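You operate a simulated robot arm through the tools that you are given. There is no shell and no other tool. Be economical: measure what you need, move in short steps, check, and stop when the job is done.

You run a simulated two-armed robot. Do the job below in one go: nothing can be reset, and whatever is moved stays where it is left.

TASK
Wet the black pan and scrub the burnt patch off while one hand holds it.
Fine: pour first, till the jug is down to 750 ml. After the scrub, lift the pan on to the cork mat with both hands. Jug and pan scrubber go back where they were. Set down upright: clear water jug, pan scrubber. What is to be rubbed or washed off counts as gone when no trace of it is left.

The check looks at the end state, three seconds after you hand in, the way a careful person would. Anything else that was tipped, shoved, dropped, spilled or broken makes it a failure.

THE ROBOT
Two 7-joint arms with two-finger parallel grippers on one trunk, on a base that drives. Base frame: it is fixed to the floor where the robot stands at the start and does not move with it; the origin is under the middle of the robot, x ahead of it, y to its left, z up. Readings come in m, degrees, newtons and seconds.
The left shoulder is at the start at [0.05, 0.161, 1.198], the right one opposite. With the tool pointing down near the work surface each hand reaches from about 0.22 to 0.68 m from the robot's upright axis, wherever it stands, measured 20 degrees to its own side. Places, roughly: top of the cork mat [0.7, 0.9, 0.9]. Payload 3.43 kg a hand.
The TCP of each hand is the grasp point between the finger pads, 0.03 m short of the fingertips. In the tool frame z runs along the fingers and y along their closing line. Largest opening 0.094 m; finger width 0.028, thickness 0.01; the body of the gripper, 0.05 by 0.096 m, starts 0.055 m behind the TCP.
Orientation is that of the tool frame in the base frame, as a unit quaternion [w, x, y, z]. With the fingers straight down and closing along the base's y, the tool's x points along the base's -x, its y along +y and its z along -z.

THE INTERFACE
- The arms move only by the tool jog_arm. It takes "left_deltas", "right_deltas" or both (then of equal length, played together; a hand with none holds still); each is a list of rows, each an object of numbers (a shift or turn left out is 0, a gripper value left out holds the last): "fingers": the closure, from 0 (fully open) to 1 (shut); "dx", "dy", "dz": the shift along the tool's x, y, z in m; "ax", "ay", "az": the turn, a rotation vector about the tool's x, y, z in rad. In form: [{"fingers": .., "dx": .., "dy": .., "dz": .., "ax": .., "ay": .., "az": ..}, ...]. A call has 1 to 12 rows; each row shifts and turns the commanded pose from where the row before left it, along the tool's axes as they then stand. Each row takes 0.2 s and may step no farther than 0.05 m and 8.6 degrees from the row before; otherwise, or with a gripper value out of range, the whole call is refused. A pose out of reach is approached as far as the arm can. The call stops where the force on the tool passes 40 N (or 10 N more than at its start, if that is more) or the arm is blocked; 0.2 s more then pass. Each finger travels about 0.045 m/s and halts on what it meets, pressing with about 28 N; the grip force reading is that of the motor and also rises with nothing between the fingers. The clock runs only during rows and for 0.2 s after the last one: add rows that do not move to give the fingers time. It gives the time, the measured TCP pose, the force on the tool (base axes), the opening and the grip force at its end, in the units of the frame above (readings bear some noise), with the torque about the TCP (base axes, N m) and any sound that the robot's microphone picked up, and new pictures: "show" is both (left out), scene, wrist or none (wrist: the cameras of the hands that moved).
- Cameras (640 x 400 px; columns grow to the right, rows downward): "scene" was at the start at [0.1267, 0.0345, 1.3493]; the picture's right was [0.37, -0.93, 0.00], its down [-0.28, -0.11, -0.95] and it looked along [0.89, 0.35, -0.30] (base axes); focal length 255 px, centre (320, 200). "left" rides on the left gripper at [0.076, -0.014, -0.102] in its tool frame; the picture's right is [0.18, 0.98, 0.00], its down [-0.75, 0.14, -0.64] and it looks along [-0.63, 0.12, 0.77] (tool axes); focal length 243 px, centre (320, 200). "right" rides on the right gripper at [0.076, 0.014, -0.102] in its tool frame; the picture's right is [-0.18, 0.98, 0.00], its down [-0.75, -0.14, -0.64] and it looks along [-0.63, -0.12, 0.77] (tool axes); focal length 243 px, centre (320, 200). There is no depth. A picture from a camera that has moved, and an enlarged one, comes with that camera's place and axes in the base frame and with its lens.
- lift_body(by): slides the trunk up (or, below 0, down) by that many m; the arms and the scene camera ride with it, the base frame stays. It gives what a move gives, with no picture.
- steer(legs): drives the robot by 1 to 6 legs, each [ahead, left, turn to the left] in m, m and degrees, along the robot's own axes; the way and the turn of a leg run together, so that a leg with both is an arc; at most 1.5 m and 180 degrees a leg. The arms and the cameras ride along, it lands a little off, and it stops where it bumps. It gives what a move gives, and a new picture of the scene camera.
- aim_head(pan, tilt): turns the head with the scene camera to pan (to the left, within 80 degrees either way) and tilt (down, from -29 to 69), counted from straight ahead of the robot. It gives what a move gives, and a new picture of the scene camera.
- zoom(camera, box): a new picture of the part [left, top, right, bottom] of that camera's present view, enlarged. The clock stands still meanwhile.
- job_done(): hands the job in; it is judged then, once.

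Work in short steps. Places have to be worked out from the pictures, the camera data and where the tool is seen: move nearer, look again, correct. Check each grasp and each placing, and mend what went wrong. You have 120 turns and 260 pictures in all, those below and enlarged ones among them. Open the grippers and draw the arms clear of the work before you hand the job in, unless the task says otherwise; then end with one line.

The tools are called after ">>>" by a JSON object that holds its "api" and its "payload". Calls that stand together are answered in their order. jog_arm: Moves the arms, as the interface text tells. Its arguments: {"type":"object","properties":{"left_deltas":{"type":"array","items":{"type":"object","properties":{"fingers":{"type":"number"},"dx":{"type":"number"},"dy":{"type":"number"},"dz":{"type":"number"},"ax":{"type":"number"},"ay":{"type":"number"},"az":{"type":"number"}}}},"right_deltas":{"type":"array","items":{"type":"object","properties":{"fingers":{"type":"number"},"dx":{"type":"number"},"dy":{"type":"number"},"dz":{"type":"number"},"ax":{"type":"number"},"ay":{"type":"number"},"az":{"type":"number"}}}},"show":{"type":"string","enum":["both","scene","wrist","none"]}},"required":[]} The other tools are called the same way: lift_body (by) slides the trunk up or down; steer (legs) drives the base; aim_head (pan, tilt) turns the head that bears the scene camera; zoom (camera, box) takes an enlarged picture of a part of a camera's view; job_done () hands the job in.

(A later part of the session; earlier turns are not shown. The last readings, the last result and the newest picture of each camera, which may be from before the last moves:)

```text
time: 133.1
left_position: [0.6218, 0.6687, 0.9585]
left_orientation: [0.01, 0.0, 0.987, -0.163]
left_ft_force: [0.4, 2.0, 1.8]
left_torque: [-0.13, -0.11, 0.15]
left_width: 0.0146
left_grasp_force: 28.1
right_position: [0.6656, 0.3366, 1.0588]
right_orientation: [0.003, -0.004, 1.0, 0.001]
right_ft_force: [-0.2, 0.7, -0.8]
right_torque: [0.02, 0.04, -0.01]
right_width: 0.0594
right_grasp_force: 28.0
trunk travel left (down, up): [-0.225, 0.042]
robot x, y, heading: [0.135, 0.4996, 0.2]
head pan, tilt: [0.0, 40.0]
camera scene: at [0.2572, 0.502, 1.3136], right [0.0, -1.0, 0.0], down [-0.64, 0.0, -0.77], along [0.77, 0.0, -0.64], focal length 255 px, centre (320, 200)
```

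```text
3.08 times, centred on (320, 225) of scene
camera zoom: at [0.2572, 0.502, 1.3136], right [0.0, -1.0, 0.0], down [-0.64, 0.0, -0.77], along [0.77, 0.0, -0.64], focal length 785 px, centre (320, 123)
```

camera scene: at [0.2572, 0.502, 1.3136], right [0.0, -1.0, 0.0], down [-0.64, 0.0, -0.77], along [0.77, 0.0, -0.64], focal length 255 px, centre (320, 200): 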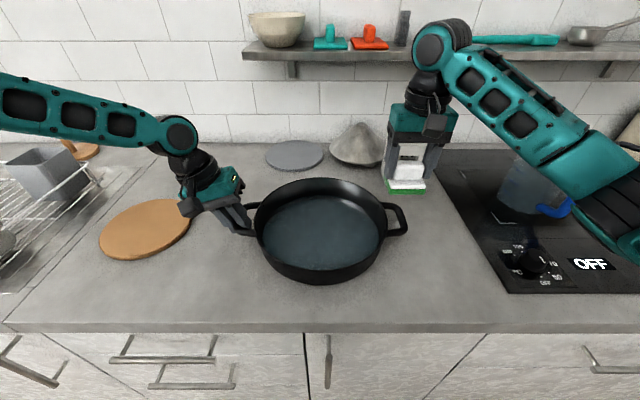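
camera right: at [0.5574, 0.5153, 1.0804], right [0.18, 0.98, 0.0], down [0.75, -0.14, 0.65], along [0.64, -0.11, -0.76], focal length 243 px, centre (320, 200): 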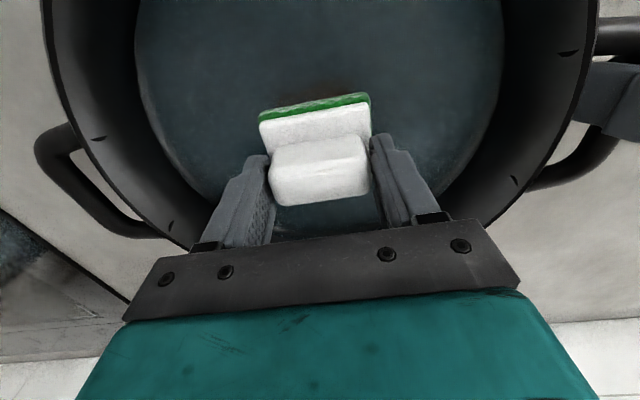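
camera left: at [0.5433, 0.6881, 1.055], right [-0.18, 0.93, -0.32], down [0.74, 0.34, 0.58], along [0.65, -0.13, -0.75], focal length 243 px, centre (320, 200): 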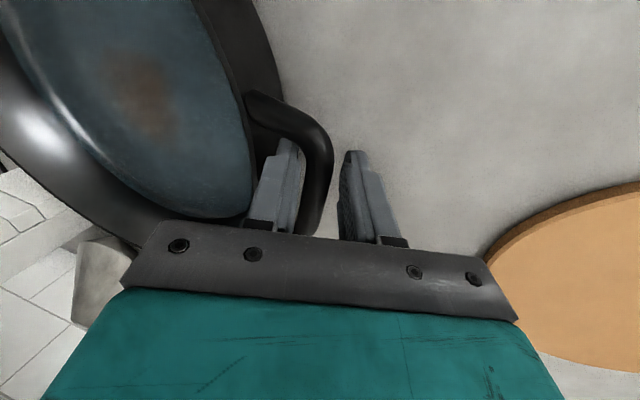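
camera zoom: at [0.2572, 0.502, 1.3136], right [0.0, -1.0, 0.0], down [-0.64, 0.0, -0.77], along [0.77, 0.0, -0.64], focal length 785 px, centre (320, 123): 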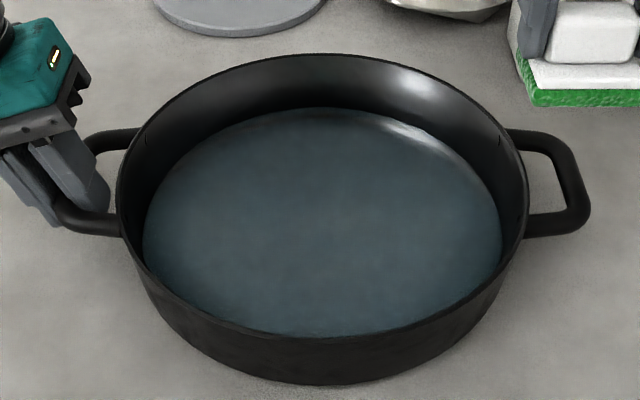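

The patch seems gone. I look closely for any remaining trace.

>>> {"api": "zoom", "payload": {"camera": "scene", "box": [280, 195, 365, 250]}}

>>> {"api": "zoom", "payload": {"camera": "left", "box": [0, 0, 300, 220]}}

```text
7.27 times, centred on (322, 222) of scene
camera zoom: at [0.2572, 0.502, 1.3136], right [0.0, -1.0, 0.0], down [-0.64, 0.0, -0.77], along [0.77, 0.0, -0.64], focal length 1856 px, centre (302, 36)
```

zoom: 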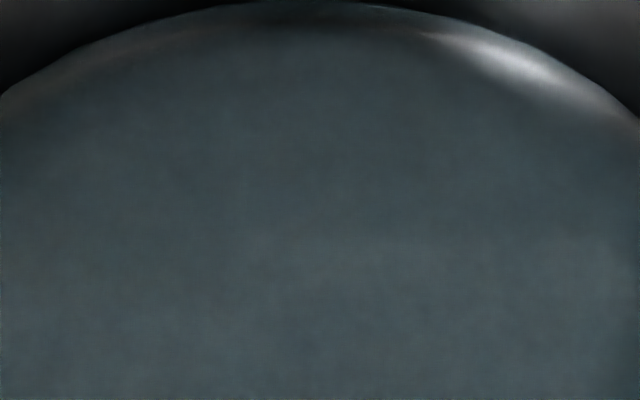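

```text
1.82 times, centred on (150, 110) of left
camera zoom: at [0.5432, 0.6875, 1.0581], right [-0.18, 0.93, -0.32], down [0.74, 0.34, 0.58], along [0.65, -0.13, -0.75], focal length 441 px, centre (629, 364)
```

zoom: 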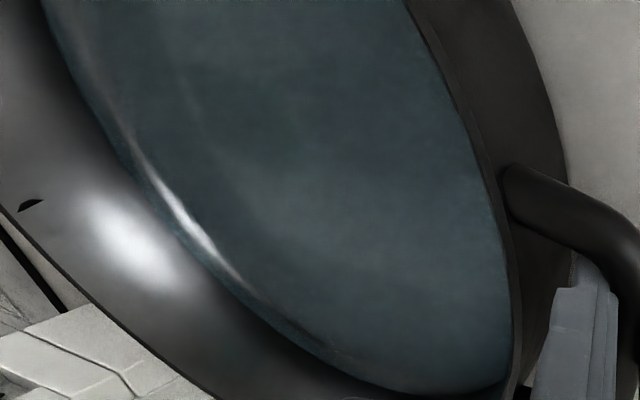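

It looks clean, but the later strokes were light, so I do one more firmer and wider pass for certainty.

>>> {"api": "jog_arm", "payload": {"right_deltas": [{"dy": 0.05}, {"dy": 0.05}, {"dy": 0.05}, {"dx": 0.0456, "dy": 0.014}, {"dz": 0.04}, {"dz": 0.04}, {"dz": 0.016}, {"dz": 0.002}, {"dz": 0.0015}, {}], "show": "none"}}

>>> {"api": "jog_arm", "payload": {"right_deltas": [{"dy": 0.02}, {"dy": 0.02}, {"dy": -0.03}, {"dy": -0.03}, {"dy": -0.02}, {"dx": -0.02}, {"dy": 0.03}, {"dy": 0.03}, {"dy": 0.02}, {"dx": -0.015}, {"dy": -0.03}, {"dy": -0.03}], "show": "none"}}

>>> {"api": "jog_arm", "payload": {"right_deltas": [{"dz": 0.001, "dy": -0.02}, {"dx": -0.015}, {"dy": 0.03}, {"dy": 0.03}, {"dy": 0.02}, {"dx": -0.01}, {"dy": -0.03}, {"dy": -0.03}, {"dx": 0.02}, {"dx": 0.02, "dy": 0.02}, {"dx": 0.02}, {}], "show": "none"}}

```text
time: 135.3
left_position: [0.6205, 0.6687, 0.9586]
left_orientation: [0.01, 0.001, 0.987, -0.162]
left_ft_force: [-1.2, 0.8, 1.4]
left_torque: [-0.02, 0.15, 0.08]
left_width: 0.0146
left_grasp_force: 27.5
right_position: [0.6182, 0.4991, 0.9597]
right_orientation: [0.003, -0.004, 1.0, 0.0]
right_ft_force: [0.1, 0.7, 0.7]
right_torque: [0.0, 0.01, -0.02]
right_width: 0.0596
right_grasp_force: 28.3
trunk travel left (down, up): [-0.225, 0.042]
robot x, y, heading: [0.1337, 0.5001, 0.0]
head pan, tilt: [0.0, 40.0]
```

```text
time: 137.9
left_position: [0.6218, 0.6687, 0.9576]
left_orientation: [0.011, 0.0, 0.987, -0.162]
left_ft_force: [-1.5, -1.3, 0.3]
left_torque: [0.18, -0.02, 0.05]
left_width: 0.0146
left_grasp_force: 27.6
right_position: [0.6528, 0.4806, 0.9586]
right_orientation: [0.003, -0.004, 1.0, 0.002]
right_ft_force: [-0.1, 0.5, -0.9]
right_torque: [-0.01, 0.02, 0.02]
right_width: 0.0594
right_grasp_force: 28.2
trunk travel left (down, up): [-0.225, 0.042]
robot x, y, heading: [0.1314, 0.4991, 0.1]
head pan, tilt: [0.0, 40.0]
```

```text
time: 140.5
left_position: [0.6213, 0.6695, 0.9586]
left_orientation: [0.011, 0.0, 0.987, -0.162]
left_ft_force: [0.2, 0.6, 0.7]
left_torque: [-0.01, 0.07, 0.03]
left_width: 0.0145
left_grasp_force: 27.9
right_position: [0.6182, 0.4997, 0.9598]
right_orientation: [0.004, -0.004, 1.0, 0.002]
right_ft_force: [2.0, -1.1, 4.4]
right_torque: [-0.14, 0.04, -0.02]
right_width: 0.0596
right_grasp_force: 28.0
trunk travel left (down, up): [-0.225, 0.042]
robot x, y, heading: [0.13, 0.5018, 0.3]
head pan, tilt: [0.0, 40.0]
```

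Contact was light. I press about 2–3 mm lower and repeat the sweep.

>>> {"api": "jog_arm", "payload": {"right_deltas": [{"dz": 0.001}, {"dz": 0.001}, {"dz": 0.0008}, {"dy": 0.025}, {"dy": 0.02}, {"dy": -0.03}, {"dy": -0.03}, {"dy": -0.03}, {"dx": -0.02}, {"dy": 0.03}, {"dy": 0.03}, {"dy": 0.025}], "show": "none"}}

>>> {"api": "jog_arm", "payload": {"right_deltas": [{"dx": -0.02}, {"dy": -0.03}, {"dy": -0.03}, {"dy": -0.03}, {"dx": -0.015}, {"dy": 0.03}, {"dy": 0.03}, {"dy": 0.03}, {"dy": -0.04}, {"dx": 0.025}, {"dx": 0.025}, {}], "show": "none"}}

>>> {"api": "jog_arm", "payload": {"right_deltas": [{"dz": -0.02}, {"dz": -0.04}, {"dz": -0.045}, {"dy": -0.05}, {"dy": -0.05}, {"dy": -0.05}, {"dy": -0.03}, {}], "show": "wrist"}}

>>> {"api": "zoom", "payload": {"camera": "scene", "box": [250, 170, 390, 280]}}

```text
time: 143.1
left_position: [0.62, 0.6692, 0.958]
left_orientation: [0.01, 0.0, 0.987, -0.162]
left_ft_force: [0.1, 5.7, 0.4]
left_torque: [-0.1, 0.44, 0.18]
left_width: 0.0149
left_grasp_force: 27.7
right_position: [0.6369, 0.54, 0.9565]
right_orientation: [0.004, -0.005, 1.0, 0.001]
right_ft_force: [-2.8, -6.2, 20.3]
right_torque: [-0.4, -0.1, -0.03]
right_width: 0.0596
right_grasp_force: 28.0
trunk travel left (down, up): [-0.225, 0.042]
robot x, y, heading: [0.1341, 0.5019, 0.4]
head pan, tilt: [0.0, 40.0]
```

```text
time: 145.7
left_position: [0.6212, 0.6684, 0.9595]
left_orientation: [0.01, 0.002, 0.987, -0.162]
left_ft_force: [-1.8, 2.2, 0.2]
left_torque: [0.03, 0.38, 0.02]
left_width: 0.0148
left_grasp_force: 28.1
right_position: [0.6243, 0.5006, 0.9562]
right_orientation: [0.005, -0.003, 1.0, 0.001]
right_ft_force: [8.0, -1.9, 21.1]
right_torque: [-0.39, -0.09, 0.09]
right_width: 0.0593
right_grasp_force: 28.4
trunk travel left (down, up): [-0.225, 0.042]
robot x, y, heading: [0.1354, 0.5024, -0.0]
head pan, tilt: [0.0, 40.0]
```

```text
time: 147.5
left_position: [0.6217, 0.6688, 0.9584]
left_orientation: [0.01, 0.0, 0.987, -0.162]
left_ft_force: [-1.0, 2.6, 1.3]
left_torque: [-0.01, -0.24, 0.13]
left_width: 0.0147
left_grasp_force: 28.1
right_position: [0.6256, 0.3194, 1.0601]
right_orientation: [0.003, -0.005, 1.0, 0.001]
right_ft_force: [0.0, -0.3, -0.5]
right_torque: [0.0, -0.05, 0.0]
right_width: 0.0598
right_grasp_force: 27.2
trunk travel left (down, up): [-0.225, 0.042]
robot x, y, heading: [0.1319, 0.4976, -0.1]
head pan, tilt: [0.0, 40.0]
camera right: at [0.5492, 0.3338, 1.162], right [0.18, 0.98, 0.0], down [0.75, -0.14, 0.65], along [0.64, -0.11, -0.76], focal length 243 px, centre (320, 200)
```

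right: 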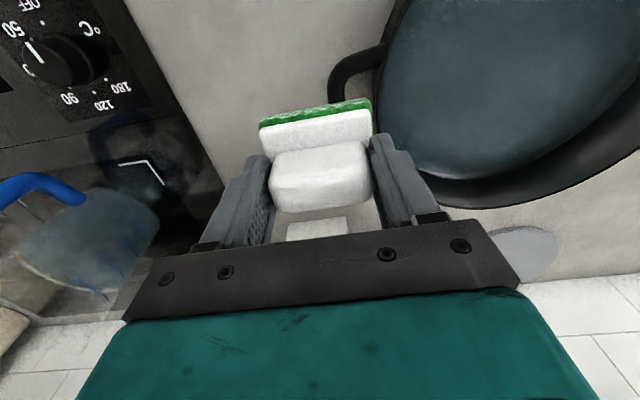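

```text
3.64 times, centred on (320, 225) of scene
camera zoom: at [0.257, 0.5019, 1.3137], right [0.0, -1.0, 0.0], down [-0.64, 0.0, -0.77], along [0.77, 0.0, -0.64], focal length 928 px, centre (320, 109)
```

zoom: 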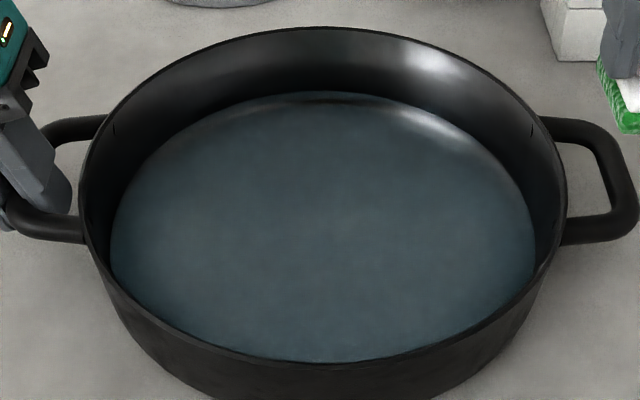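

The pan floor is clean. I carry the scrubber back to its spot, TCP (0.5538, 0.2457), and set it down.

>>> {"api": "jog_arm", "payload": {"right_deltas": [{"dx": 0.0239, "dy": -0.0246}, {"dx": 0.0239, "dy": -0.0246}, {"dx": 0.0239, "dy": -0.0246}, {"dz": 0.04}, {"dz": 0.04}, {"dz": 0.016}, {"dz": 0.004}, {"dz": 0.003}, {}], "show": "both"}}

>>> {"api": "zoom", "payload": {"camera": "scene", "box": [390, 190, 510, 290]}}

```text
time: 149.5
left_position: [0.6206, 0.669, 0.9582]
left_orientation: [0.01, 0.0, 0.987, -0.163]
left_ft_force: [-0.9, 1.5, 4.4]
left_torque: [0.02, -0.03, 0.1]
left_width: 0.0148
left_grasp_force: 28.3
right_position: [0.5534, 0.2462, 0.9553]
right_orientation: [0.003, -0.005, 1.0, 0.001]
right_ft_force: [0.9, 0.3, -0.6]
right_torque: [0.0, 0.04, 0.04]
right_width: 0.0598
right_grasp_force: 27.8
trunk travel left (down, up): [-0.225, 0.042]
robot x, y, heading: [0.1318, 0.5, -0.2]
head pan, tilt: [0.0, 40.0]
camera scene: at [0.2569, 0.5018, 1.3137], right [0.0, -1.0, 0.0], down [-0.64, 0.0, -0.77], along [0.77, 0.0, -0.64], focal length 255 px, centre (320, 200)
camera right: at [0.4783, 0.2596, 1.0579], right [0.18, 0.98, 0.0], down [0.75, -0.14, 0.65], along [0.64, -0.11, -0.76], focal length 243 px, centre (320, 200)
```

scene: 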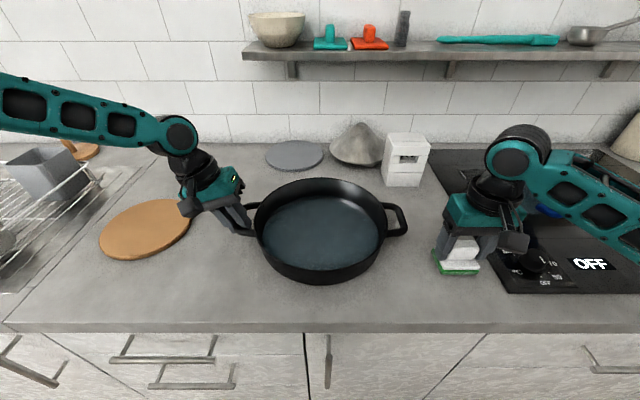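
right: 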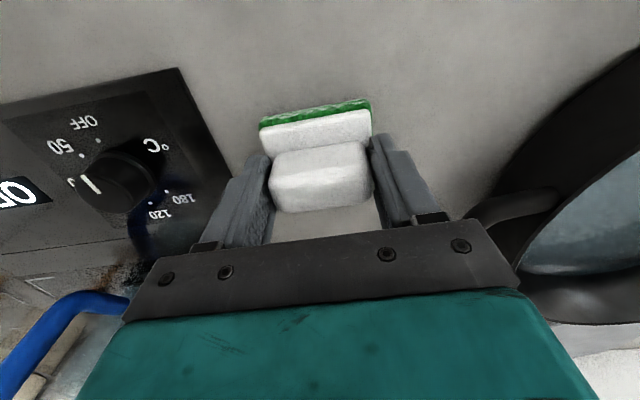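

```text
4.00 times, centred on (450, 240) of scene
camera zoom: at [0.2569, 0.5018, 1.3137], right [0.0, -1.0, 0.0], down [-0.64, 0.0, -0.77], along [0.77, 0.0, -0.64], focal length 1021 px, centre (-200, 40)
```

zoom: 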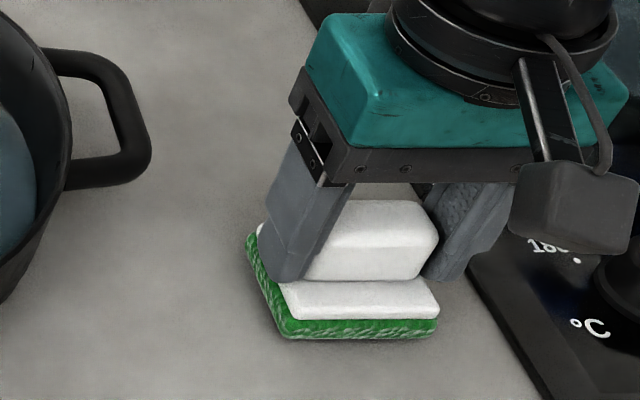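

It is nearly down. I lower a few more millimetres to contact, then open and lift.

>>> {"api": "jog_arm", "payload": {"right_deltas": [{"dz": 0.0015}, {"dz": 0.0015}, {"dz": 0.0015}, {}], "show": "none"}}

```text
time: 150.5
left_position: [0.6204, 0.6689, 0.9576]
left_orientation: [0.01, 0.0, 0.987, -0.162]
left_ft_force: [0.0, 1.5, 5.4]
left_torque: [0.0, 0.15, 0.02]
left_width: 0.0146
left_grasp_force: 28.2
right_position: [0.5534, 0.2458, 0.9526]
right_orientation: [0.003, -0.003, 1.0, 0.001]
right_ft_force: [-0.4, -0.2, -0.3]
right_torque: [0.02, 0.01, -0.04]
right_width: 0.0598
right_grasp_force: 27.8
trunk travel left (down, up): [-0.225, 0.042]
robot x, y, heading: [0.1296, 0.5007, 0.1]
head pan, tilt: [0.0, 40.0]
```

>>> {"api": "jog_arm", "payload": {"right_deltas": [{"dz": 0.0015}, {"dz": 0.0015}, {"dz": 0.0015}, {}], "show": "none"}}

```text
time: 151.7
left_position: [0.6188, 0.6699, 0.9578]
left_orientation: [0.01, -0.001, 0.987, -0.162]
left_ft_force: [0.0, 1.6, 4.1]
left_torque: [0.11, 0.51, -0.1]
left_width: 0.0146
left_grasp_force: 27.7
right_position: [0.5538, 0.2453, 0.9527]
right_orientation: [0.008, -0.004, 1.0, 0.0]
right_ft_force: [-5.8, 0.8, 13.6]
right_torque: [-0.11, 0.71, 0.0]
right_width: 0.0597
right_grasp_force: 28.1
trunk travel left (down, up): [-0.225, 0.042]
robot x, y, heading: [0.1343, 0.5016, 0.1]
head pan, tilt: [0.0, 40.0]
stopped in row 4 (right hand): the force on the tool passed its limit at 40 N (the readings are from after the stop); the commanded pose is now the measured one
```

Contact made. I open the fingers and rise.

>>> {"api": "jog_arm", "payload": {"right_deltas": [{"dz": -0.001}, {"fingers": 0.6}, {"fingers": 0}, {}, {}, {}, {"dz": -0.03}, {"dz": -0.05}, {"dz": -0.04}, {}], "show": "both"}}

>>> {"api": "zoom", "payload": {"camera": "scene", "box": [390, 190, 510, 290]}}

```text
time: 153.9
left_position: [0.621, 0.6702, 0.9595]
left_orientation: [0.011, 0.0, 0.987, -0.163]
left_ft_force: [-2.0, 7.4, 12.4]
left_torque: [0.02, 0.01, -0.07]
left_width: 0.0147
left_grasp_force: 28.2
right_position: [0.5532, 0.2438, 1.072]
right_orientation: [0.007, -0.004, 1.0, 0.002]
right_ft_force: [0.3, -0.2, -0.4]
right_torque: [-0.02, 0.01, -0.02]
right_width: 0.0939
right_grasp_force: 0.0
trunk travel left (down, up): [-0.225, 0.042]
robot x, y, heading: [0.1331, 0.5019, 0.1]
head pan, tilt: [0.0, 40.0]
camera scene: at [0.256, 0.5021, 1.3138], right [0.0, -1.0, 0.0], down [-0.64, 0.0, -0.77], along [0.77, 0.0, -0.64], focal length 255 px, centre (320, 200)
camera right: at [0.4761, 0.2587, 1.1732], right [0.18, 0.98, 0.0], down [0.75, -0.14, 0.65], along [0.64, -0.11, -0.76], focal length 243 px, centre (320, 200)
```

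scene: 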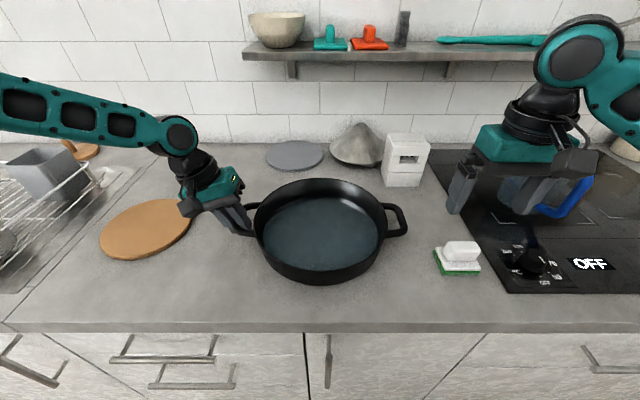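
right: 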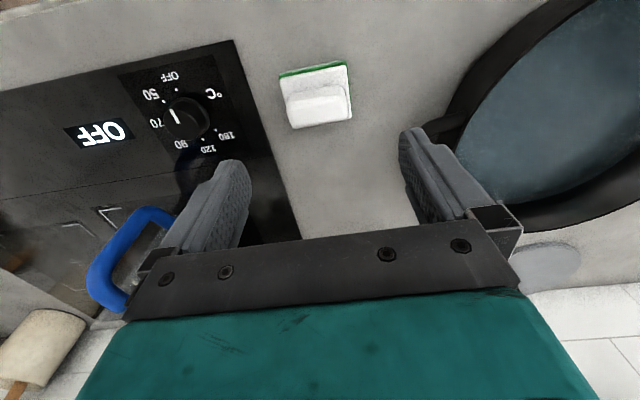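

```text
4.00 times, centred on (450, 240) of scene
camera zoom: at [0.256, 0.5021, 1.3138], right [0.0, -1.0, 0.0], down [-0.64, 0.0, -0.77], along [0.77, 0.0, -0.64], focal length 1021 px, centre (-200, 40)
```

zoom: 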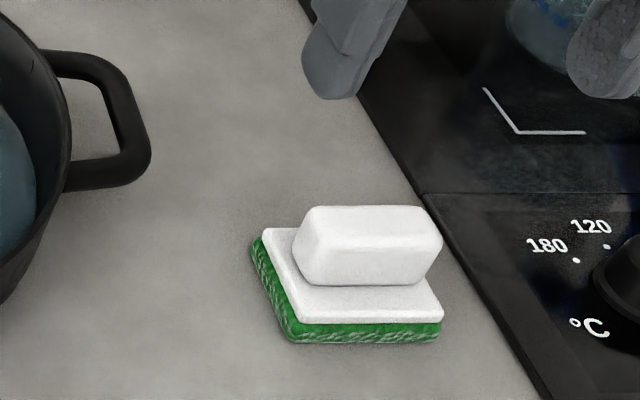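

The scrubber sits flat in its original spot. Next I bring the right hand above the right handle, tilted 18° mirrored, with fingers at 30 mm.

>>> {"api": "jog_arm", "payload": {"right_deltas": [{"dx": -0.0223, "dy": 0.021, "dz": 0.0103, "fingers": 0.68}, {"dx": -0.0223, "dy": 0.021, "dz": 0.0103}, {"dx": -0.0223, "dy": 0.021, "dz": 0.0103}, {"ax": -0.105}, {"ax": -0.105}, {"ax": -0.104}, {}, {}], "show": "wrist"}}

>>> {"api": "zoom", "payload": {"camera": "right", "box": [200, 40, 440, 240]}}

```text
time: 155.7
left_position: [0.6206, 0.6701, 0.958]
left_orientation: [0.01, 0.0, 0.987, -0.161]
left_ft_force: [-0.5, 6.4, 13.4]
left_torque: [0.01, 0.0, -0.04]
left_width: 0.0148
left_grasp_force: 28.1
right_position: [0.6213, 0.308, 1.0416]
right_orientation: [0.007, -0.005, 0.987, 0.158]
right_ft_force: [0.4, 0.3, -0.5]
right_torque: [-0.03, -0.04, 0.0]
right_width: 0.0302
right_grasp_force: 0.0
trunk travel left (down, up): [-0.225, 0.042]
robot x, y, heading: [0.1307, 0.4993, -0.1]
head pan, tilt: [0.0, 40.0]
camera right: at [0.5438, 0.2902, 1.1419], right [0.17, 0.94, 0.31], down [0.75, -0.33, 0.58], along [0.64, 0.13, -0.76], focal length 243 px, centre (320, 200)
```

right: 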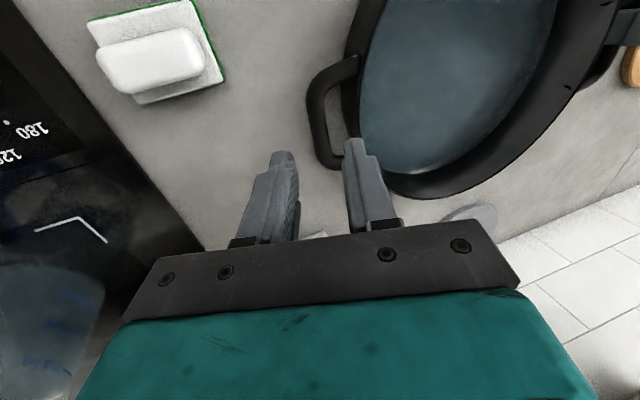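

```text
2.00 times, centred on (320, 140) of right
camera zoom: at [0.5438, 0.2902, 1.1419], right [0.17, 0.94, 0.31], down [0.75, -0.33, 0.58], along [0.64, 0.13, -0.76], focal length 485 px, centre (320, 320)
```

zoom: 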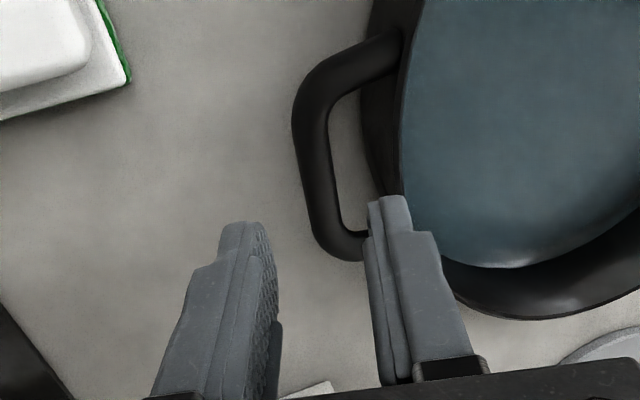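

The bar projects to (0.6226, 0.336), exactly on the approach line. I advance onto it and close.

>>> {"api": "jog_arm", "payload": {"right_deltas": [{"dz": 0.03}, {"dz": 0.03}, {"dz": 0.02}, {"dz": 0.01}, {}], "show": "wrist"}}

>>> {"api": "jog_arm", "payload": {"right_deltas": [{"fingers": 1}, {}, {}, {}, {}], "show": "scene"}}

>>> {"api": "zoom", "payload": {"camera": "scene", "box": [200, 150, 440, 290]}}

```text
time: 156.5
left_position: [0.6204, 0.668, 0.9579]
left_orientation: [0.01, -0.002, 0.987, -0.162]
left_ft_force: [-3.0, 3.5, 11.9]
left_torque: [0.01, 0.73, -0.25]
left_width: 0.0148
left_grasp_force: 28.5
right_position: [0.6226, 0.3308, 0.9778]
right_orientation: [0.016, -0.006, 0.987, 0.162]
right_ft_force: [-3.7, -3.2, 8.3]
right_torque: [0.22, 0.0, 0.08]
right_width: 0.0295
right_grasp_force: 0.0
trunk travel left (down, up): [-0.225, 0.042]
robot x, y, heading: [0.1327, 0.5028, 0.1]
head pan, tilt: [0.0, 40.0]
stopped in row 4 (right hand): the force on the tool passed its limit at 52 N (the readings are from after the stop); the commanded pose is now the measured one
camera right: at [0.5444, 0.3113, 1.0773], right [0.17, 0.93, 0.32], down [0.74, -0.33, 0.59], along [0.65, 0.14, -0.74], focal length 243 px, centre (320, 200)
```

right: 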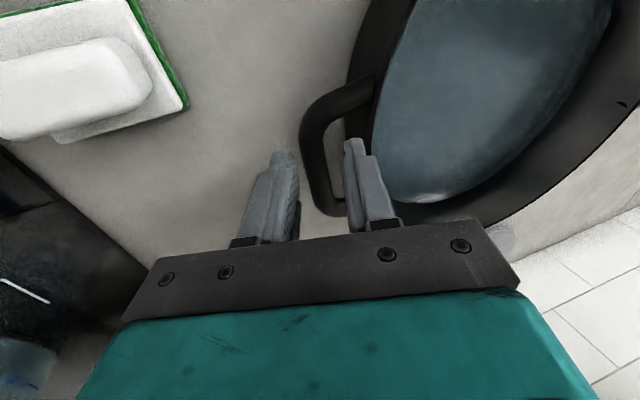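

```text
time: 157.7
left_position: [0.6203, 0.6691, 0.9576]
left_orientation: [0.01, -0.002, 0.987, -0.161]
left_ft_force: [-7.1, 16.8, 24.0]
left_torque: [0.1, 0.17, -0.02]
left_width: 0.0147
left_grasp_force: 27.7
right_position: [0.6236, 0.3276, 0.978]
right_orientation: [0.017, -0.003, 0.987, 0.159]
right_ft_force: [5.6, -21.7, 7.6]
right_torque: [-0.6, 0.02, -0.64]
right_width: 0.0149
right_grasp_force: 28.0
trunk travel left (down, up): [-0.225, 0.042]
robot x, y, heading: [0.1344, 0.5014, 0.0]
head pan, tilt: [0.0, 40.0]
camera scene: at [0.2545, 0.5004, 1.3141], right [0.0, -1.0, 0.0], down [-0.64, 0.0, -0.77], along [0.77, 0.0, -0.64], focal length 255 px, centre (320, 200)
```

scene: 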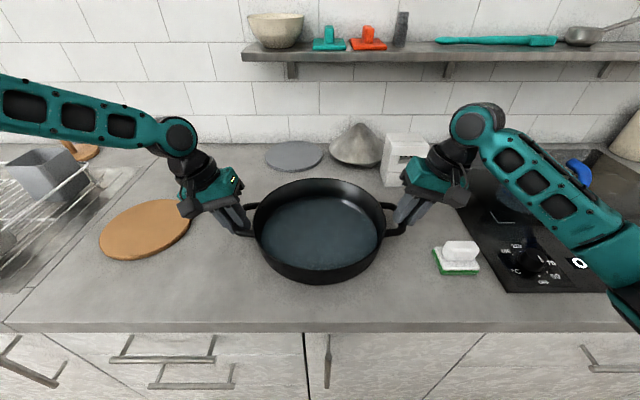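

```text
2.67 times, centred on (320, 220) of scene
camera zoom: at [0.2545, 0.5004, 1.3141], right [0.0, -1.0, 0.0], down [-0.64, 0.0, -0.77], along [0.77, 0.0, -0.64], focal length 681 px, centre (320, 147)
```

zoom: 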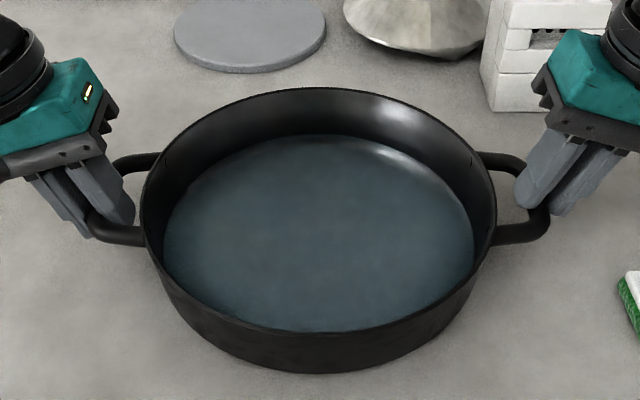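

The right hand stopped 2 cm short and grips the bar only at its tips. I reopen, shift 3.5 mm outward, go deeper and close again.

>>> {"api": "jog_arm", "payload": {"right_deltas": [{"fingers": 0.66}, {}, {}, {"dy": -0.0008}, {"dz": 0.008}, {"dz": 0.007}, {"dz": 0.006}, {}], "show": "wrist"}}

```text
time: 159.5
left_position: [0.62, 0.6682, 0.9575]
left_orientation: [0.011, -0.002, 0.987, -0.161]
left_ft_force: [1.7, 17.2, 20.4]
left_torque: [0.11, -0.15, 0.29]
left_width: 0.0144
left_grasp_force: 27.9
right_position: [0.6234, 0.3351, 0.957]
right_orientation: [0.017, -0.003, 0.987, 0.161]
right_ft_force: [0.7, -20.4, 15.5]
right_torque: [0.04, -0.19, -0.22]
right_width: 0.0236
right_grasp_force: 0.1
trunk travel left (down, up): [-0.225, 0.042]
robot x, y, heading: [0.1356, 0.5007, -0.0]
head pan, tilt: [0.0, 40.0]
camera right: at [0.5453, 0.3165, 1.0563], right [0.17, 0.93, 0.32], down [0.73, -0.34, 0.59], along [0.66, 0.13, -0.74], focal length 243 px, centre (320, 200)
```

right: 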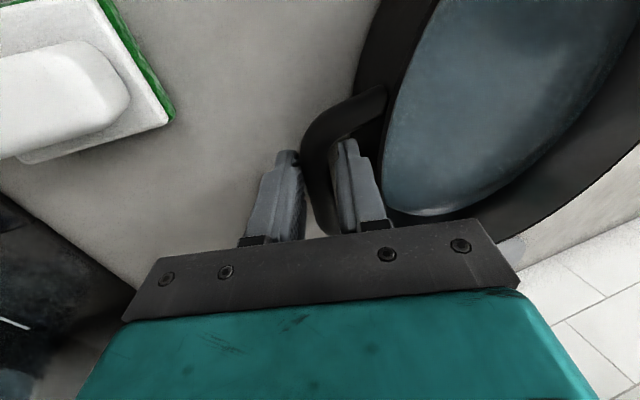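

The depth is right now. I close the right gripper and then relax both hands slightly outward to remove the squeeze.

>>> {"api": "jog_arm", "payload": {"right_deltas": [{"fingers": 1}, {}, {}, {}, {}], "show": "none"}}

```text
time: 160.7
left_position: [0.6202, 0.6689, 0.9579]
left_orientation: [0.01, -0.001, 0.987, -0.161]
left_ft_force: [1.1, 20.7, 21.9]
left_torque: [0.13, 0.14, 0.07]
left_width: 0.015
left_grasp_force: 27.9
right_position: [0.6233, 0.3346, 0.9565]
right_orientation: [0.015, -0.002, 0.987, 0.16]
right_ft_force: [0.7, -25.3, 10.0]
right_torque: [-0.11, 0.21, 0.08]
right_width: 0.0159
right_grasp_force: 28.0
trunk travel left (down, up): [-0.225, 0.042]
robot x, y, heading: [0.1356, 0.5029, -0.1]
head pan, tilt: [0.0, 40.0]
```

I relax the squeeze: the right hand 3 mm outward, the left slightly up and outward.

>>> {"api": "jog_arm", "payload": {"left_deltas": [{"dz": -0.0015, "dy": 0.0005}, {}, {}], "right_deltas": [{"dy": -0.0028, "dz": -0.0015}, {}, {}], "show": "none"}}

```text
time: 161.5
left_position: [0.6198, 0.6687, 0.957]
left_orientation: [0.01, -0.001, 0.987, -0.162]
left_ft_force: [4.2, 3.9, 9.5]
left_torque: [0.04, -0.61, 0.53]
left_width: 0.0146
left_grasp_force: 28.0
right_position: [0.6231, 0.3338, 0.957]
right_orientation: [0.013, -0.005, 0.987, 0.162]
right_ft_force: [-2.2, -8.1, 8.4]
right_torque: [0.0, -0.11, -0.19]
right_width: 0.0156
right_grasp_force: 27.9
trunk travel left (down, up): [-0.225, 0.042]
robot x, y, heading: [0.1334, 0.5031, 0.0]
head pan, tilt: [0.0, 40.0]
```

Forces are small now. I lift both hands together 3 cm and check.

>>> {"api": "jog_arm", "payload": {"left_deltas": [{"dy": -0.0016, "dz": -0.0047}, {"dy": -0.0032, "dz": -0.0095}, {"dy": -0.0048, "dz": -0.0142}, {}], "right_deltas": [{"dy": 0.0016, "dz": -0.0047}, {"dy": 0.0032, "dz": -0.0095}, {"dy": 0.0048, "dz": -0.0142}, {}], "show": "scene"}}

>>> {"api": "zoom", "payload": {"camera": "scene", "box": [200, 140, 440, 290]}}

```text
time: 162.5
left_position: [0.6199, 0.6704, 0.9859]
left_orientation: [0.007, -0.002, 0.987, -0.161]
left_ft_force: [-2.9, -8.0, -6.0]
left_torque: [-0.03, 0.15, 0.02]
left_width: 0.0149
left_grasp_force: 27.8
right_position: [0.6239, 0.333, 0.9848]
right_orientation: [0.013, -0.005, 0.987, 0.162]
right_ft_force: [2.1, 7.9, -4.8]
right_torque: [0.04, 0.05, -0.6]
right_width: 0.0149
right_grasp_force: 28.0
trunk travel left (down, up): [-0.225, 0.042]
robot x, y, heading: [0.1317, 0.5039, -0.1]
head pan, tilt: [0.0, 40.0]
camera scene: at [0.2583, 0.5014, 1.3134], right [0.0, -1.0, 0.0], down [-0.64, 0.0, -0.77], along [0.77, 0.0, -0.64], focal length 255 px, centre (320, 200)
```

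scene: 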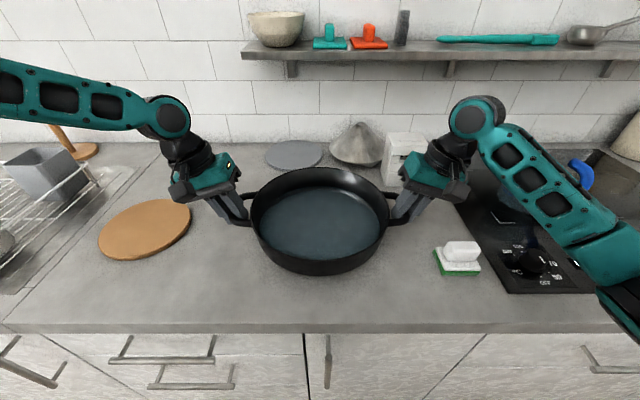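

```text
2.67 times, centred on (320, 215) of scene
camera zoom: at [0.2583, 0.5014, 1.3134], right [0.0, -1.0, 0.0], down [-0.64, 0.0, -0.77], along [0.77, 0.0, -0.64], focal length 681 px, centre (320, 160)
```

zoom: 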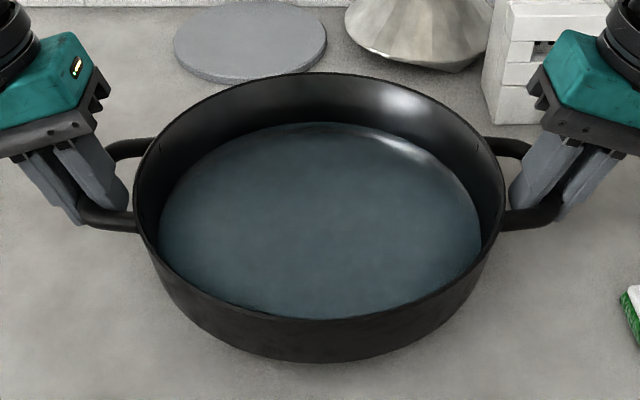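

The pan lifts level. Before the move I inspect the mat and dish rack, since the left hand will come close to the rack.

>>> {"api": "zoom", "payload": {"camera": "scene", "box": [0, 120, 220, 310]}}

>>> {"api": "zoom", "payload": {"camera": "left", "box": [300, 0, 640, 240]}}

```text
2.11 times, centred on (110, 215) of scene
camera zoom: at [0.2583, 0.5014, 1.3134], right [0.0, -1.0, 0.0], down [-0.64, 0.0, -0.77], along [0.77, 0.0, -0.64], focal length 537 px, centre (762, 168)
```

zoom: 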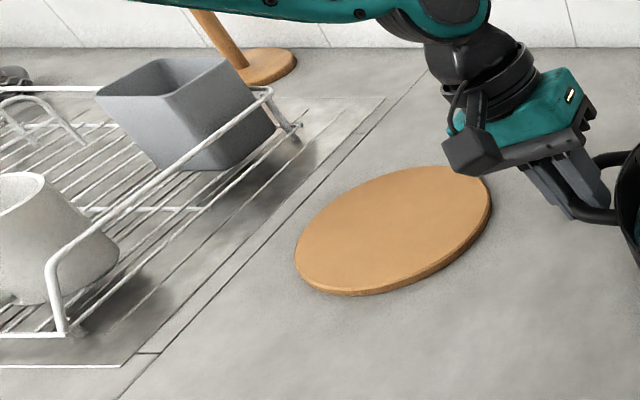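

```text
1.67 times, centred on (470, 120) of left
camera zoom: at [0.5428, 0.6879, 1.0866], right [-0.18, 0.93, -0.32], down [0.74, 0.34, 0.57], along [0.64, -0.13, -0.76], focal length 404 px, centre (70, 333)
```

zoom: 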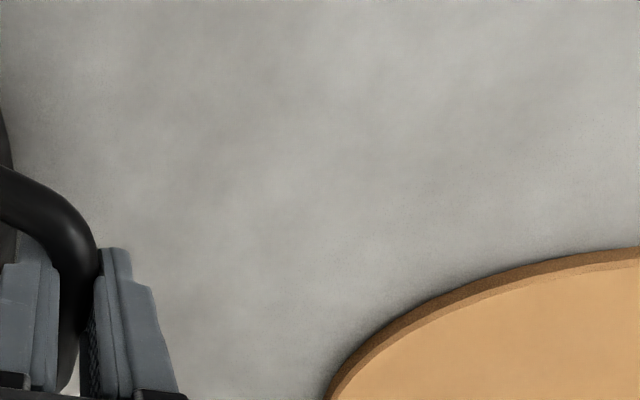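

The mat centre is at about (0.648, 0.885), and the rack edge at y≈1.125 leaves room if I aim the pan at y≈0.872. I raise another 3 cm and drive left 0.37 m.

>>> {"api": "jog_arm", "payload": {"left_deltas": [{"dy": -0.0048, "dz": -0.0142}, {"dy": -0.0048, "dz": -0.0142}, {}], "right_deltas": [{"dy": 0.0048, "dz": -0.0142}, {"dy": 0.0048, "dz": -0.0142}, {}], "show": "none"}}

>>> {"api": "steer", "payload": {"legs": [[0.003, 0.2, 0]]}}

```text
time: 163.3
left_position: [0.6199, 0.6695, 1.0158]
left_orientation: [0.009, -0.002, 0.987, -0.161]
left_ft_force: [-2.3, -11.7, -4.5]
left_torque: [-0.07, 0.39, -0.11]
left_width: 0.0147
left_grasp_force: 28.1
right_position: [0.6241, 0.3324, 1.0152]
right_orientation: [0.013, -0.005, 0.987, 0.162]
right_ft_force: [3.0, 11.2, -6.1]
right_torque: [0.03, -0.26, -0.88]
right_width: 0.0148
right_grasp_force: 28.0
trunk travel left (down, up): [-0.225, 0.042]
robot x, y, heading: [0.1339, 0.5012, 0.1]
head pan, tilt: [0.0, 40.0]
```

```text
time: 165.7
left_position: [0.6223, 0.8689, 1.0167]
left_orientation: [0.009, -0.003, 0.987, -0.162]
left_ft_force: [-1.7, -18.3, -5.0]
left_torque: [-0.15, -0.04, -0.01]
left_width: 0.0146
left_grasp_force: 28.0
right_position: [0.6266, 0.5337, 1.0164]
right_orientation: [0.013, -0.004, 0.987, 0.162]
right_ft_force: [2.6, 18.7, -6.8]
right_torque: [0.07, 0.17, -0.66]
right_width: 0.0145
right_grasp_force: 28.4
trunk travel left (down, up): [-0.225, 0.042]
robot x, y, heading: [0.1339, 0.7037, 0.1]
head pan, tilt: [0.0, 40.0]
camera scene: at [0.2612, 0.7018, 1.3135], right [0.0, -1.0, 0.0], down [-0.64, 0.0, -0.77], along [0.77, 0.0, -0.64], focal length 255 px, centre (320, 200)
```

scene: 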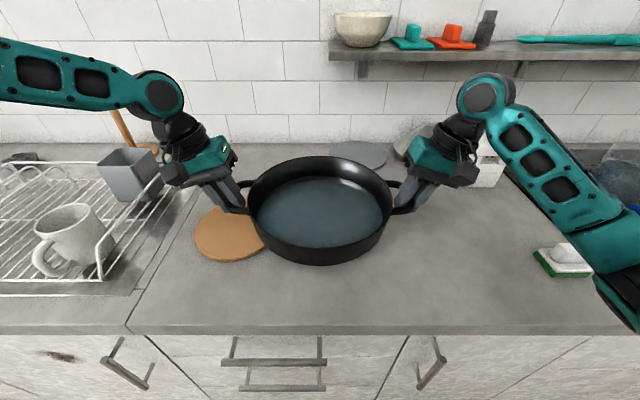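

Halfway, level and stable. I relieve the slight stretch between the hands and drive the remaining 17 cm.

>>> {"api": "jog_arm", "payload": {"left_deltas": [{"dy": -0.0012, "dz": 0.0004}, {}], "right_deltas": [{"dy": 0.0012, "dz": 0.0004}, {}], "show": "none"}}

>>> {"api": "steer", "payload": {"legs": [[0.003, 0.172, 0]]}}

>>> {"api": "zoom", "payload": {"camera": "scene", "box": [100, 120, 420, 300]}}

```text
time: 166.3
left_position: [0.6226, 0.8686, 1.0151]
left_orientation: [0.009, -0.002, 0.987, -0.161]
left_ft_force: [-0.1, 8.2, -4.8]
left_torque: [0.04, -0.3, -0.04]
left_width: 0.0149
left_grasp_force: 27.2
right_position: [0.6253, 0.534, 1.0148]
right_orientation: [0.012, -0.004, 0.987, 0.16]
right_ft_force: [1.6, -9.1, -5.4]
right_torque: [-0.15, 0.41, -0.33]
right_width: 0.0147
right_grasp_force: 28.1
trunk travel left (down, up): [-0.225, 0.042]
robot x, y, heading: [0.1368, 0.6971, -0.0]
head pan, tilt: [0.0, 40.0]
```

```text
time: 168.4
left_position: [0.6252, 1.0429, 1.0149]
left_orientation: [0.008, -0.002, 0.987, -0.161]
left_ft_force: [-2.3, 23.1, -5.7]
left_torque: [0.15, -0.11, -0.03]
left_width: 0.0145
left_grasp_force: 27.9
right_position: [0.63, 0.7073, 1.0148]
right_orientation: [0.012, -0.003, 0.987, 0.16]
right_ft_force: [2.3, -23.2, -5.5]
right_torque: [-0.2, 0.25, -0.41]
right_width: 0.0146
right_grasp_force: 27.9
trunk travel left (down, up): [-0.225, 0.042]
robot x, y, heading: [0.1389, 0.8752, -0.0]
head pan, tilt: [0.0, 40.0]
camera scene: at [0.2642, 0.8747, 1.3135], right [0.0, -1.0, 0.0], down [-0.64, 0.0, -0.77], along [0.77, 0.0, -0.64], focal length 255 px, centre (320, 200)
```

scene: 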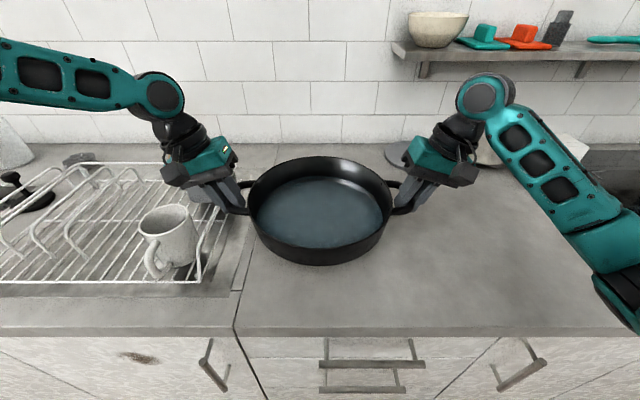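

```text
2.00 times, centred on (260, 210) of scene
camera zoom: at [0.2642, 0.8747, 1.3135], right [0.0, -1.0, 0.0], down [-0.64, 0.0, -0.77], along [0.77, 0.0, -0.64], focal length 510 px, centre (440, 180)
```

zoom: 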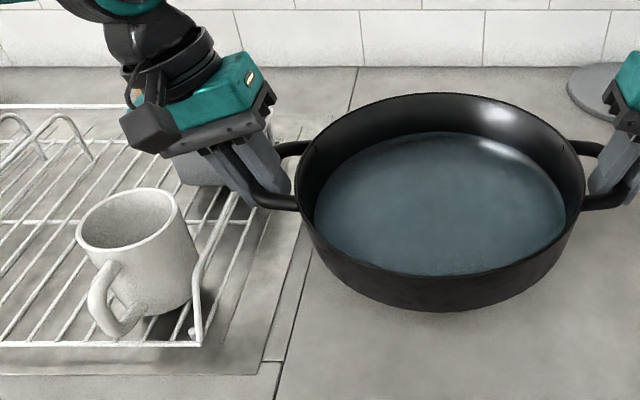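

The pan is over the mat at (0.628, 0.875) and clear of mug and rack. I shift it 1.5 cm forward, relieve the squeeze, and lower 3.8 cm.

>>> {"api": "jog_arm", "payload": {"left_deltas": [{"dx": -0.0075, "dy": 0.0007}, {"dx": -0.0075}, {"dy": 0.0032, "dz": 0.0095}, {"dy": 0.0032, "dz": 0.0095}, {"dy": 0.0032, "dz": 0.0095}, {"dy": 0.0026, "dz": 0.0076}, {}], "right_deltas": [{"dx": -0.0075, "dy": -0.0007}, {"dx": -0.0075}, {"dy": -0.0032, "dz": 0.0095}, {"dy": -0.0032, "dz": 0.0095}, {"dy": -0.0032, "dz": 0.0095}, {"dy": -0.0026, "dz": 0.0076}, {}], "show": "both"}}

>>> {"api": "zoom", "payload": {"camera": "scene", "box": [160, 140, 420, 290]}}

```text
time: 170.0
left_position: [0.6424, 1.0424, 0.9781]
left_orientation: [0.008, -0.002, 0.987, -0.16]
left_ft_force: [-1.1, -13.6, -5.9]
left_torque: [-0.12, -0.13, 0.15]
left_width: 0.0148
left_grasp_force: 28.0
right_position: [0.6449, 0.7063, 0.9764]
right_orientation: [0.013, -0.006, 0.987, 0.161]
right_ft_force: [-0.3, 12.8, -5.4]
right_torque: [0.06, 0.26, -0.36]
right_width: 0.0149
right_grasp_force: 27.6
trunk travel left (down, up): [-0.225, 0.042]
robot x, y, heading: [0.1407, 0.8759, 0.3]
head pan, tilt: [0.0, 40.0]
camera scene: at [0.2642, 0.8744, 1.3135], right [0.0, -1.0, 0.0], down [-0.64, 0.0, -0.77], along [0.77, 0.0, -0.64], focal length 255 px, centre (320, 200)
camera right: at [0.5678, 0.6881, 1.0761], right [0.17, 0.93, 0.32], down [0.74, -0.33, 0.58], along [0.65, 0.13, -0.75], focal length 243 px, centre (320, 200)
camera left: at [0.564, 1.0604, 1.0783], right [-0.19, 0.93, -0.31], down [0.74, 0.34, 0.58], along [0.64, -0.13, -0.75], focal length 243 px, centre (320, 200)
```

scene: 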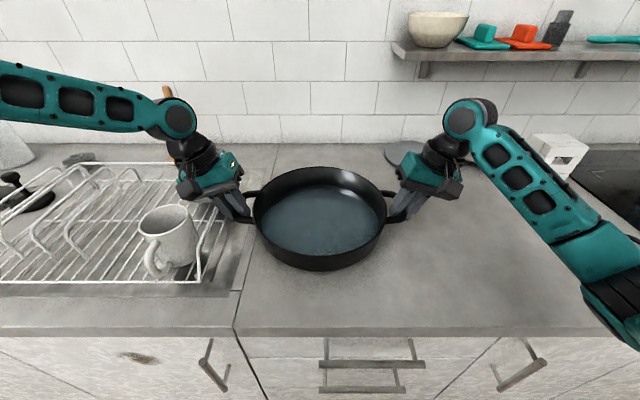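
right: 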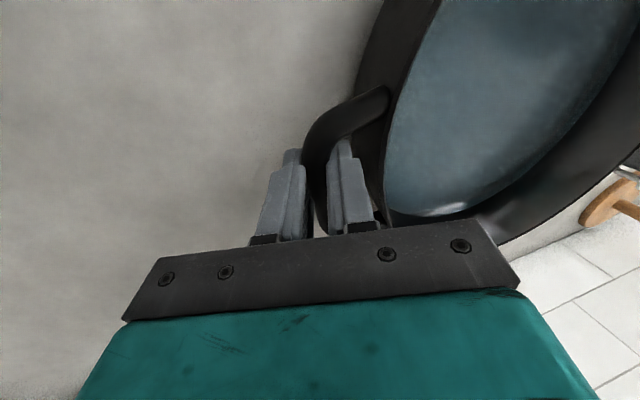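
left: 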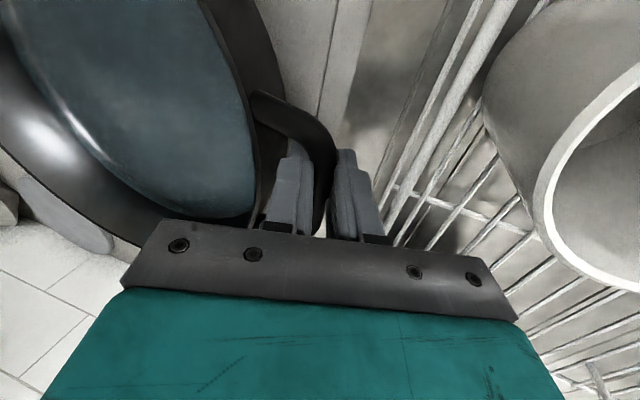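

```text
2.46 times, centred on (290, 215) of scene
camera zoom: at [0.2642, 0.8744, 1.3135], right [0.0, -1.0, 0.0], down [-0.64, 0.0, -0.77], along [0.77, 0.0, -0.64], focal length 628 px, centre (394, 163)
```

zoom: 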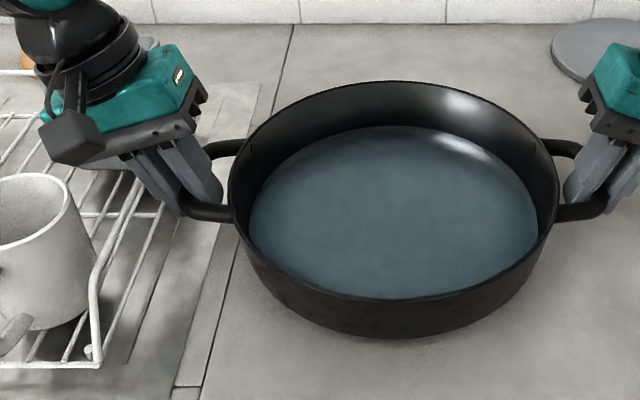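

Still airborne with clear space to mug and rack. I lower in 2 mm steps until the mat takes the weight.

>>> {"api": "jog_arm", "payload": {"left_deltas": [{"dy": 0.001, "dz": 0.0028}, {"dy": 0.0007, "dz": 0.0019}, {"dy": 0.0007, "dz": 0.0019}, {}], "right_deltas": [{"dy": -0.001, "dz": 0.0028}, {"dy": -0.0007, "dz": 0.0019}, {"dy": -0.0007, "dz": 0.0019}, {}], "show": "none"}}

```text
time: 171.0
left_position: [0.6411, 1.0422, 0.9716]
left_orientation: [0.009, -0.002, 0.987, -0.161]
left_ft_force: [-1.3, -20.8, -5.6]
left_torque: [-0.2, 0.1, 0.04]
left_width: 0.0147
left_grasp_force: 27.8
right_position: [0.6444, 0.7068, 0.9691]
right_orientation: [0.013, -0.004, 0.987, 0.161]
right_ft_force: [0.4, 20.4, -5.8]
right_torque: [0.14, 0.07, -0.5]
right_width: 0.0145
right_grasp_force: 28.0
trunk travel left (down, up): [-0.225, 0.042]
robot x, y, heading: [0.1395, 0.8742, 0.1]
head pan, tilt: [0.0, 40.0]
```

Still carrying the full weight. I relieve the stretch and go down 4 mm more.

>>> {"api": "jog_arm", "payload": {"left_deltas": [{"dy": -0.0006}, {"dy": 0.0007, "dz": 0.0019}, {"dy": 0.0007, "dz": 0.0019}, {}], "right_deltas": [{"dy": 0.0006}, {"dy": -0.0007, "dz": 0.0019}, {"dy": -0.0007, "dz": 0.0019}, {}], "show": "none"}}

```text
time: 172.0
left_position: [0.6406, 1.0423, 0.9677]
left_orientation: [0.011, -0.002, 0.987, -0.162]
left_ft_force: [1.4, -14.0, 13.0]
left_torque: [-0.14, 0.87, -0.19]
left_width: 0.0147
left_grasp_force: 27.4
right_position: [0.6456, 0.7073, 0.9686]
right_orientation: [0.017, -0.004, 0.987, 0.16]
right_ft_force: [4.3, 15.6, 14.0]
right_torque: [0.26, 0.88, -0.28]
right_width: 0.0148
right_grasp_force: 27.9
trunk travel left (down, up): [-0.225, 0.042]
robot x, y, heading: [0.1366, 0.872, -0.1]
head pan, tilt: [0.0, 40.0]
```

Contact at 0.968, as expected with the mat underneath. I ease up 1 mm, open both hands to 30 mm, and withdraw along the tool axes.

>>> {"api": "jog_arm", "payload": {"left_deltas": [{"dz": -0.001}, {"fingers": 0.7}, {}, {}, {}], "right_deltas": [{"dz": -0.001}, {"fingers": 0.7}, {}, {}, {}], "show": "none"}}

>>> {"api": "zoom", "payload": {"camera": "scene", "box": [160, 140, 460, 290]}}

```text
time: 173.2
left_position: [0.6404, 1.0431, 0.9671]
left_orientation: [0.008, -0.002, 0.987, -0.16]
left_ft_force: [0.3, -0.1, 0.2]
left_torque: [-0.02, -0.01, 0.02]
left_width: 0.0282
left_grasp_force: 0.1
right_position: [0.6449, 0.7057, 0.9674]
right_orientation: [0.013, -0.004, 0.987, 0.16]
right_ft_force: [0.4, 0.2, -0.3]
right_torque: [-0.04, 0.04, 0.0]
right_width: 0.0281
right_grasp_force: 0.0
trunk travel left (down, up): [-0.225, 0.042]
robot x, y, heading: [0.1352, 0.8723, 0.0]
head pan, tilt: [0.0, 40.0]
```

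```text
2.13 times, centred on (310, 215) of scene
camera zoom: at [0.2633, 0.8743, 1.3136], right [0.0, -1.0, 0.0], down [-0.64, 0.0, -0.77], along [0.77, 0.0, -0.64], focal length 545 px, centre (341, 168)
```

zoom: 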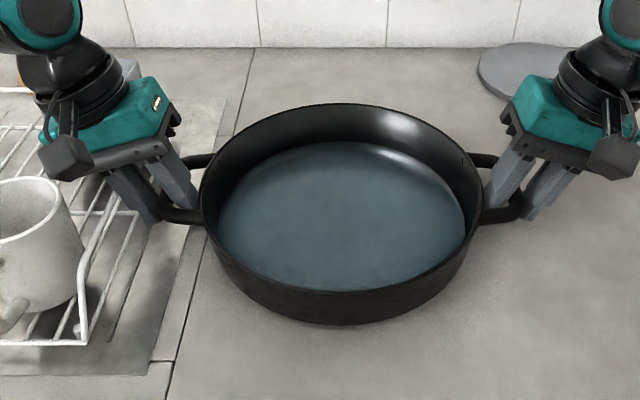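

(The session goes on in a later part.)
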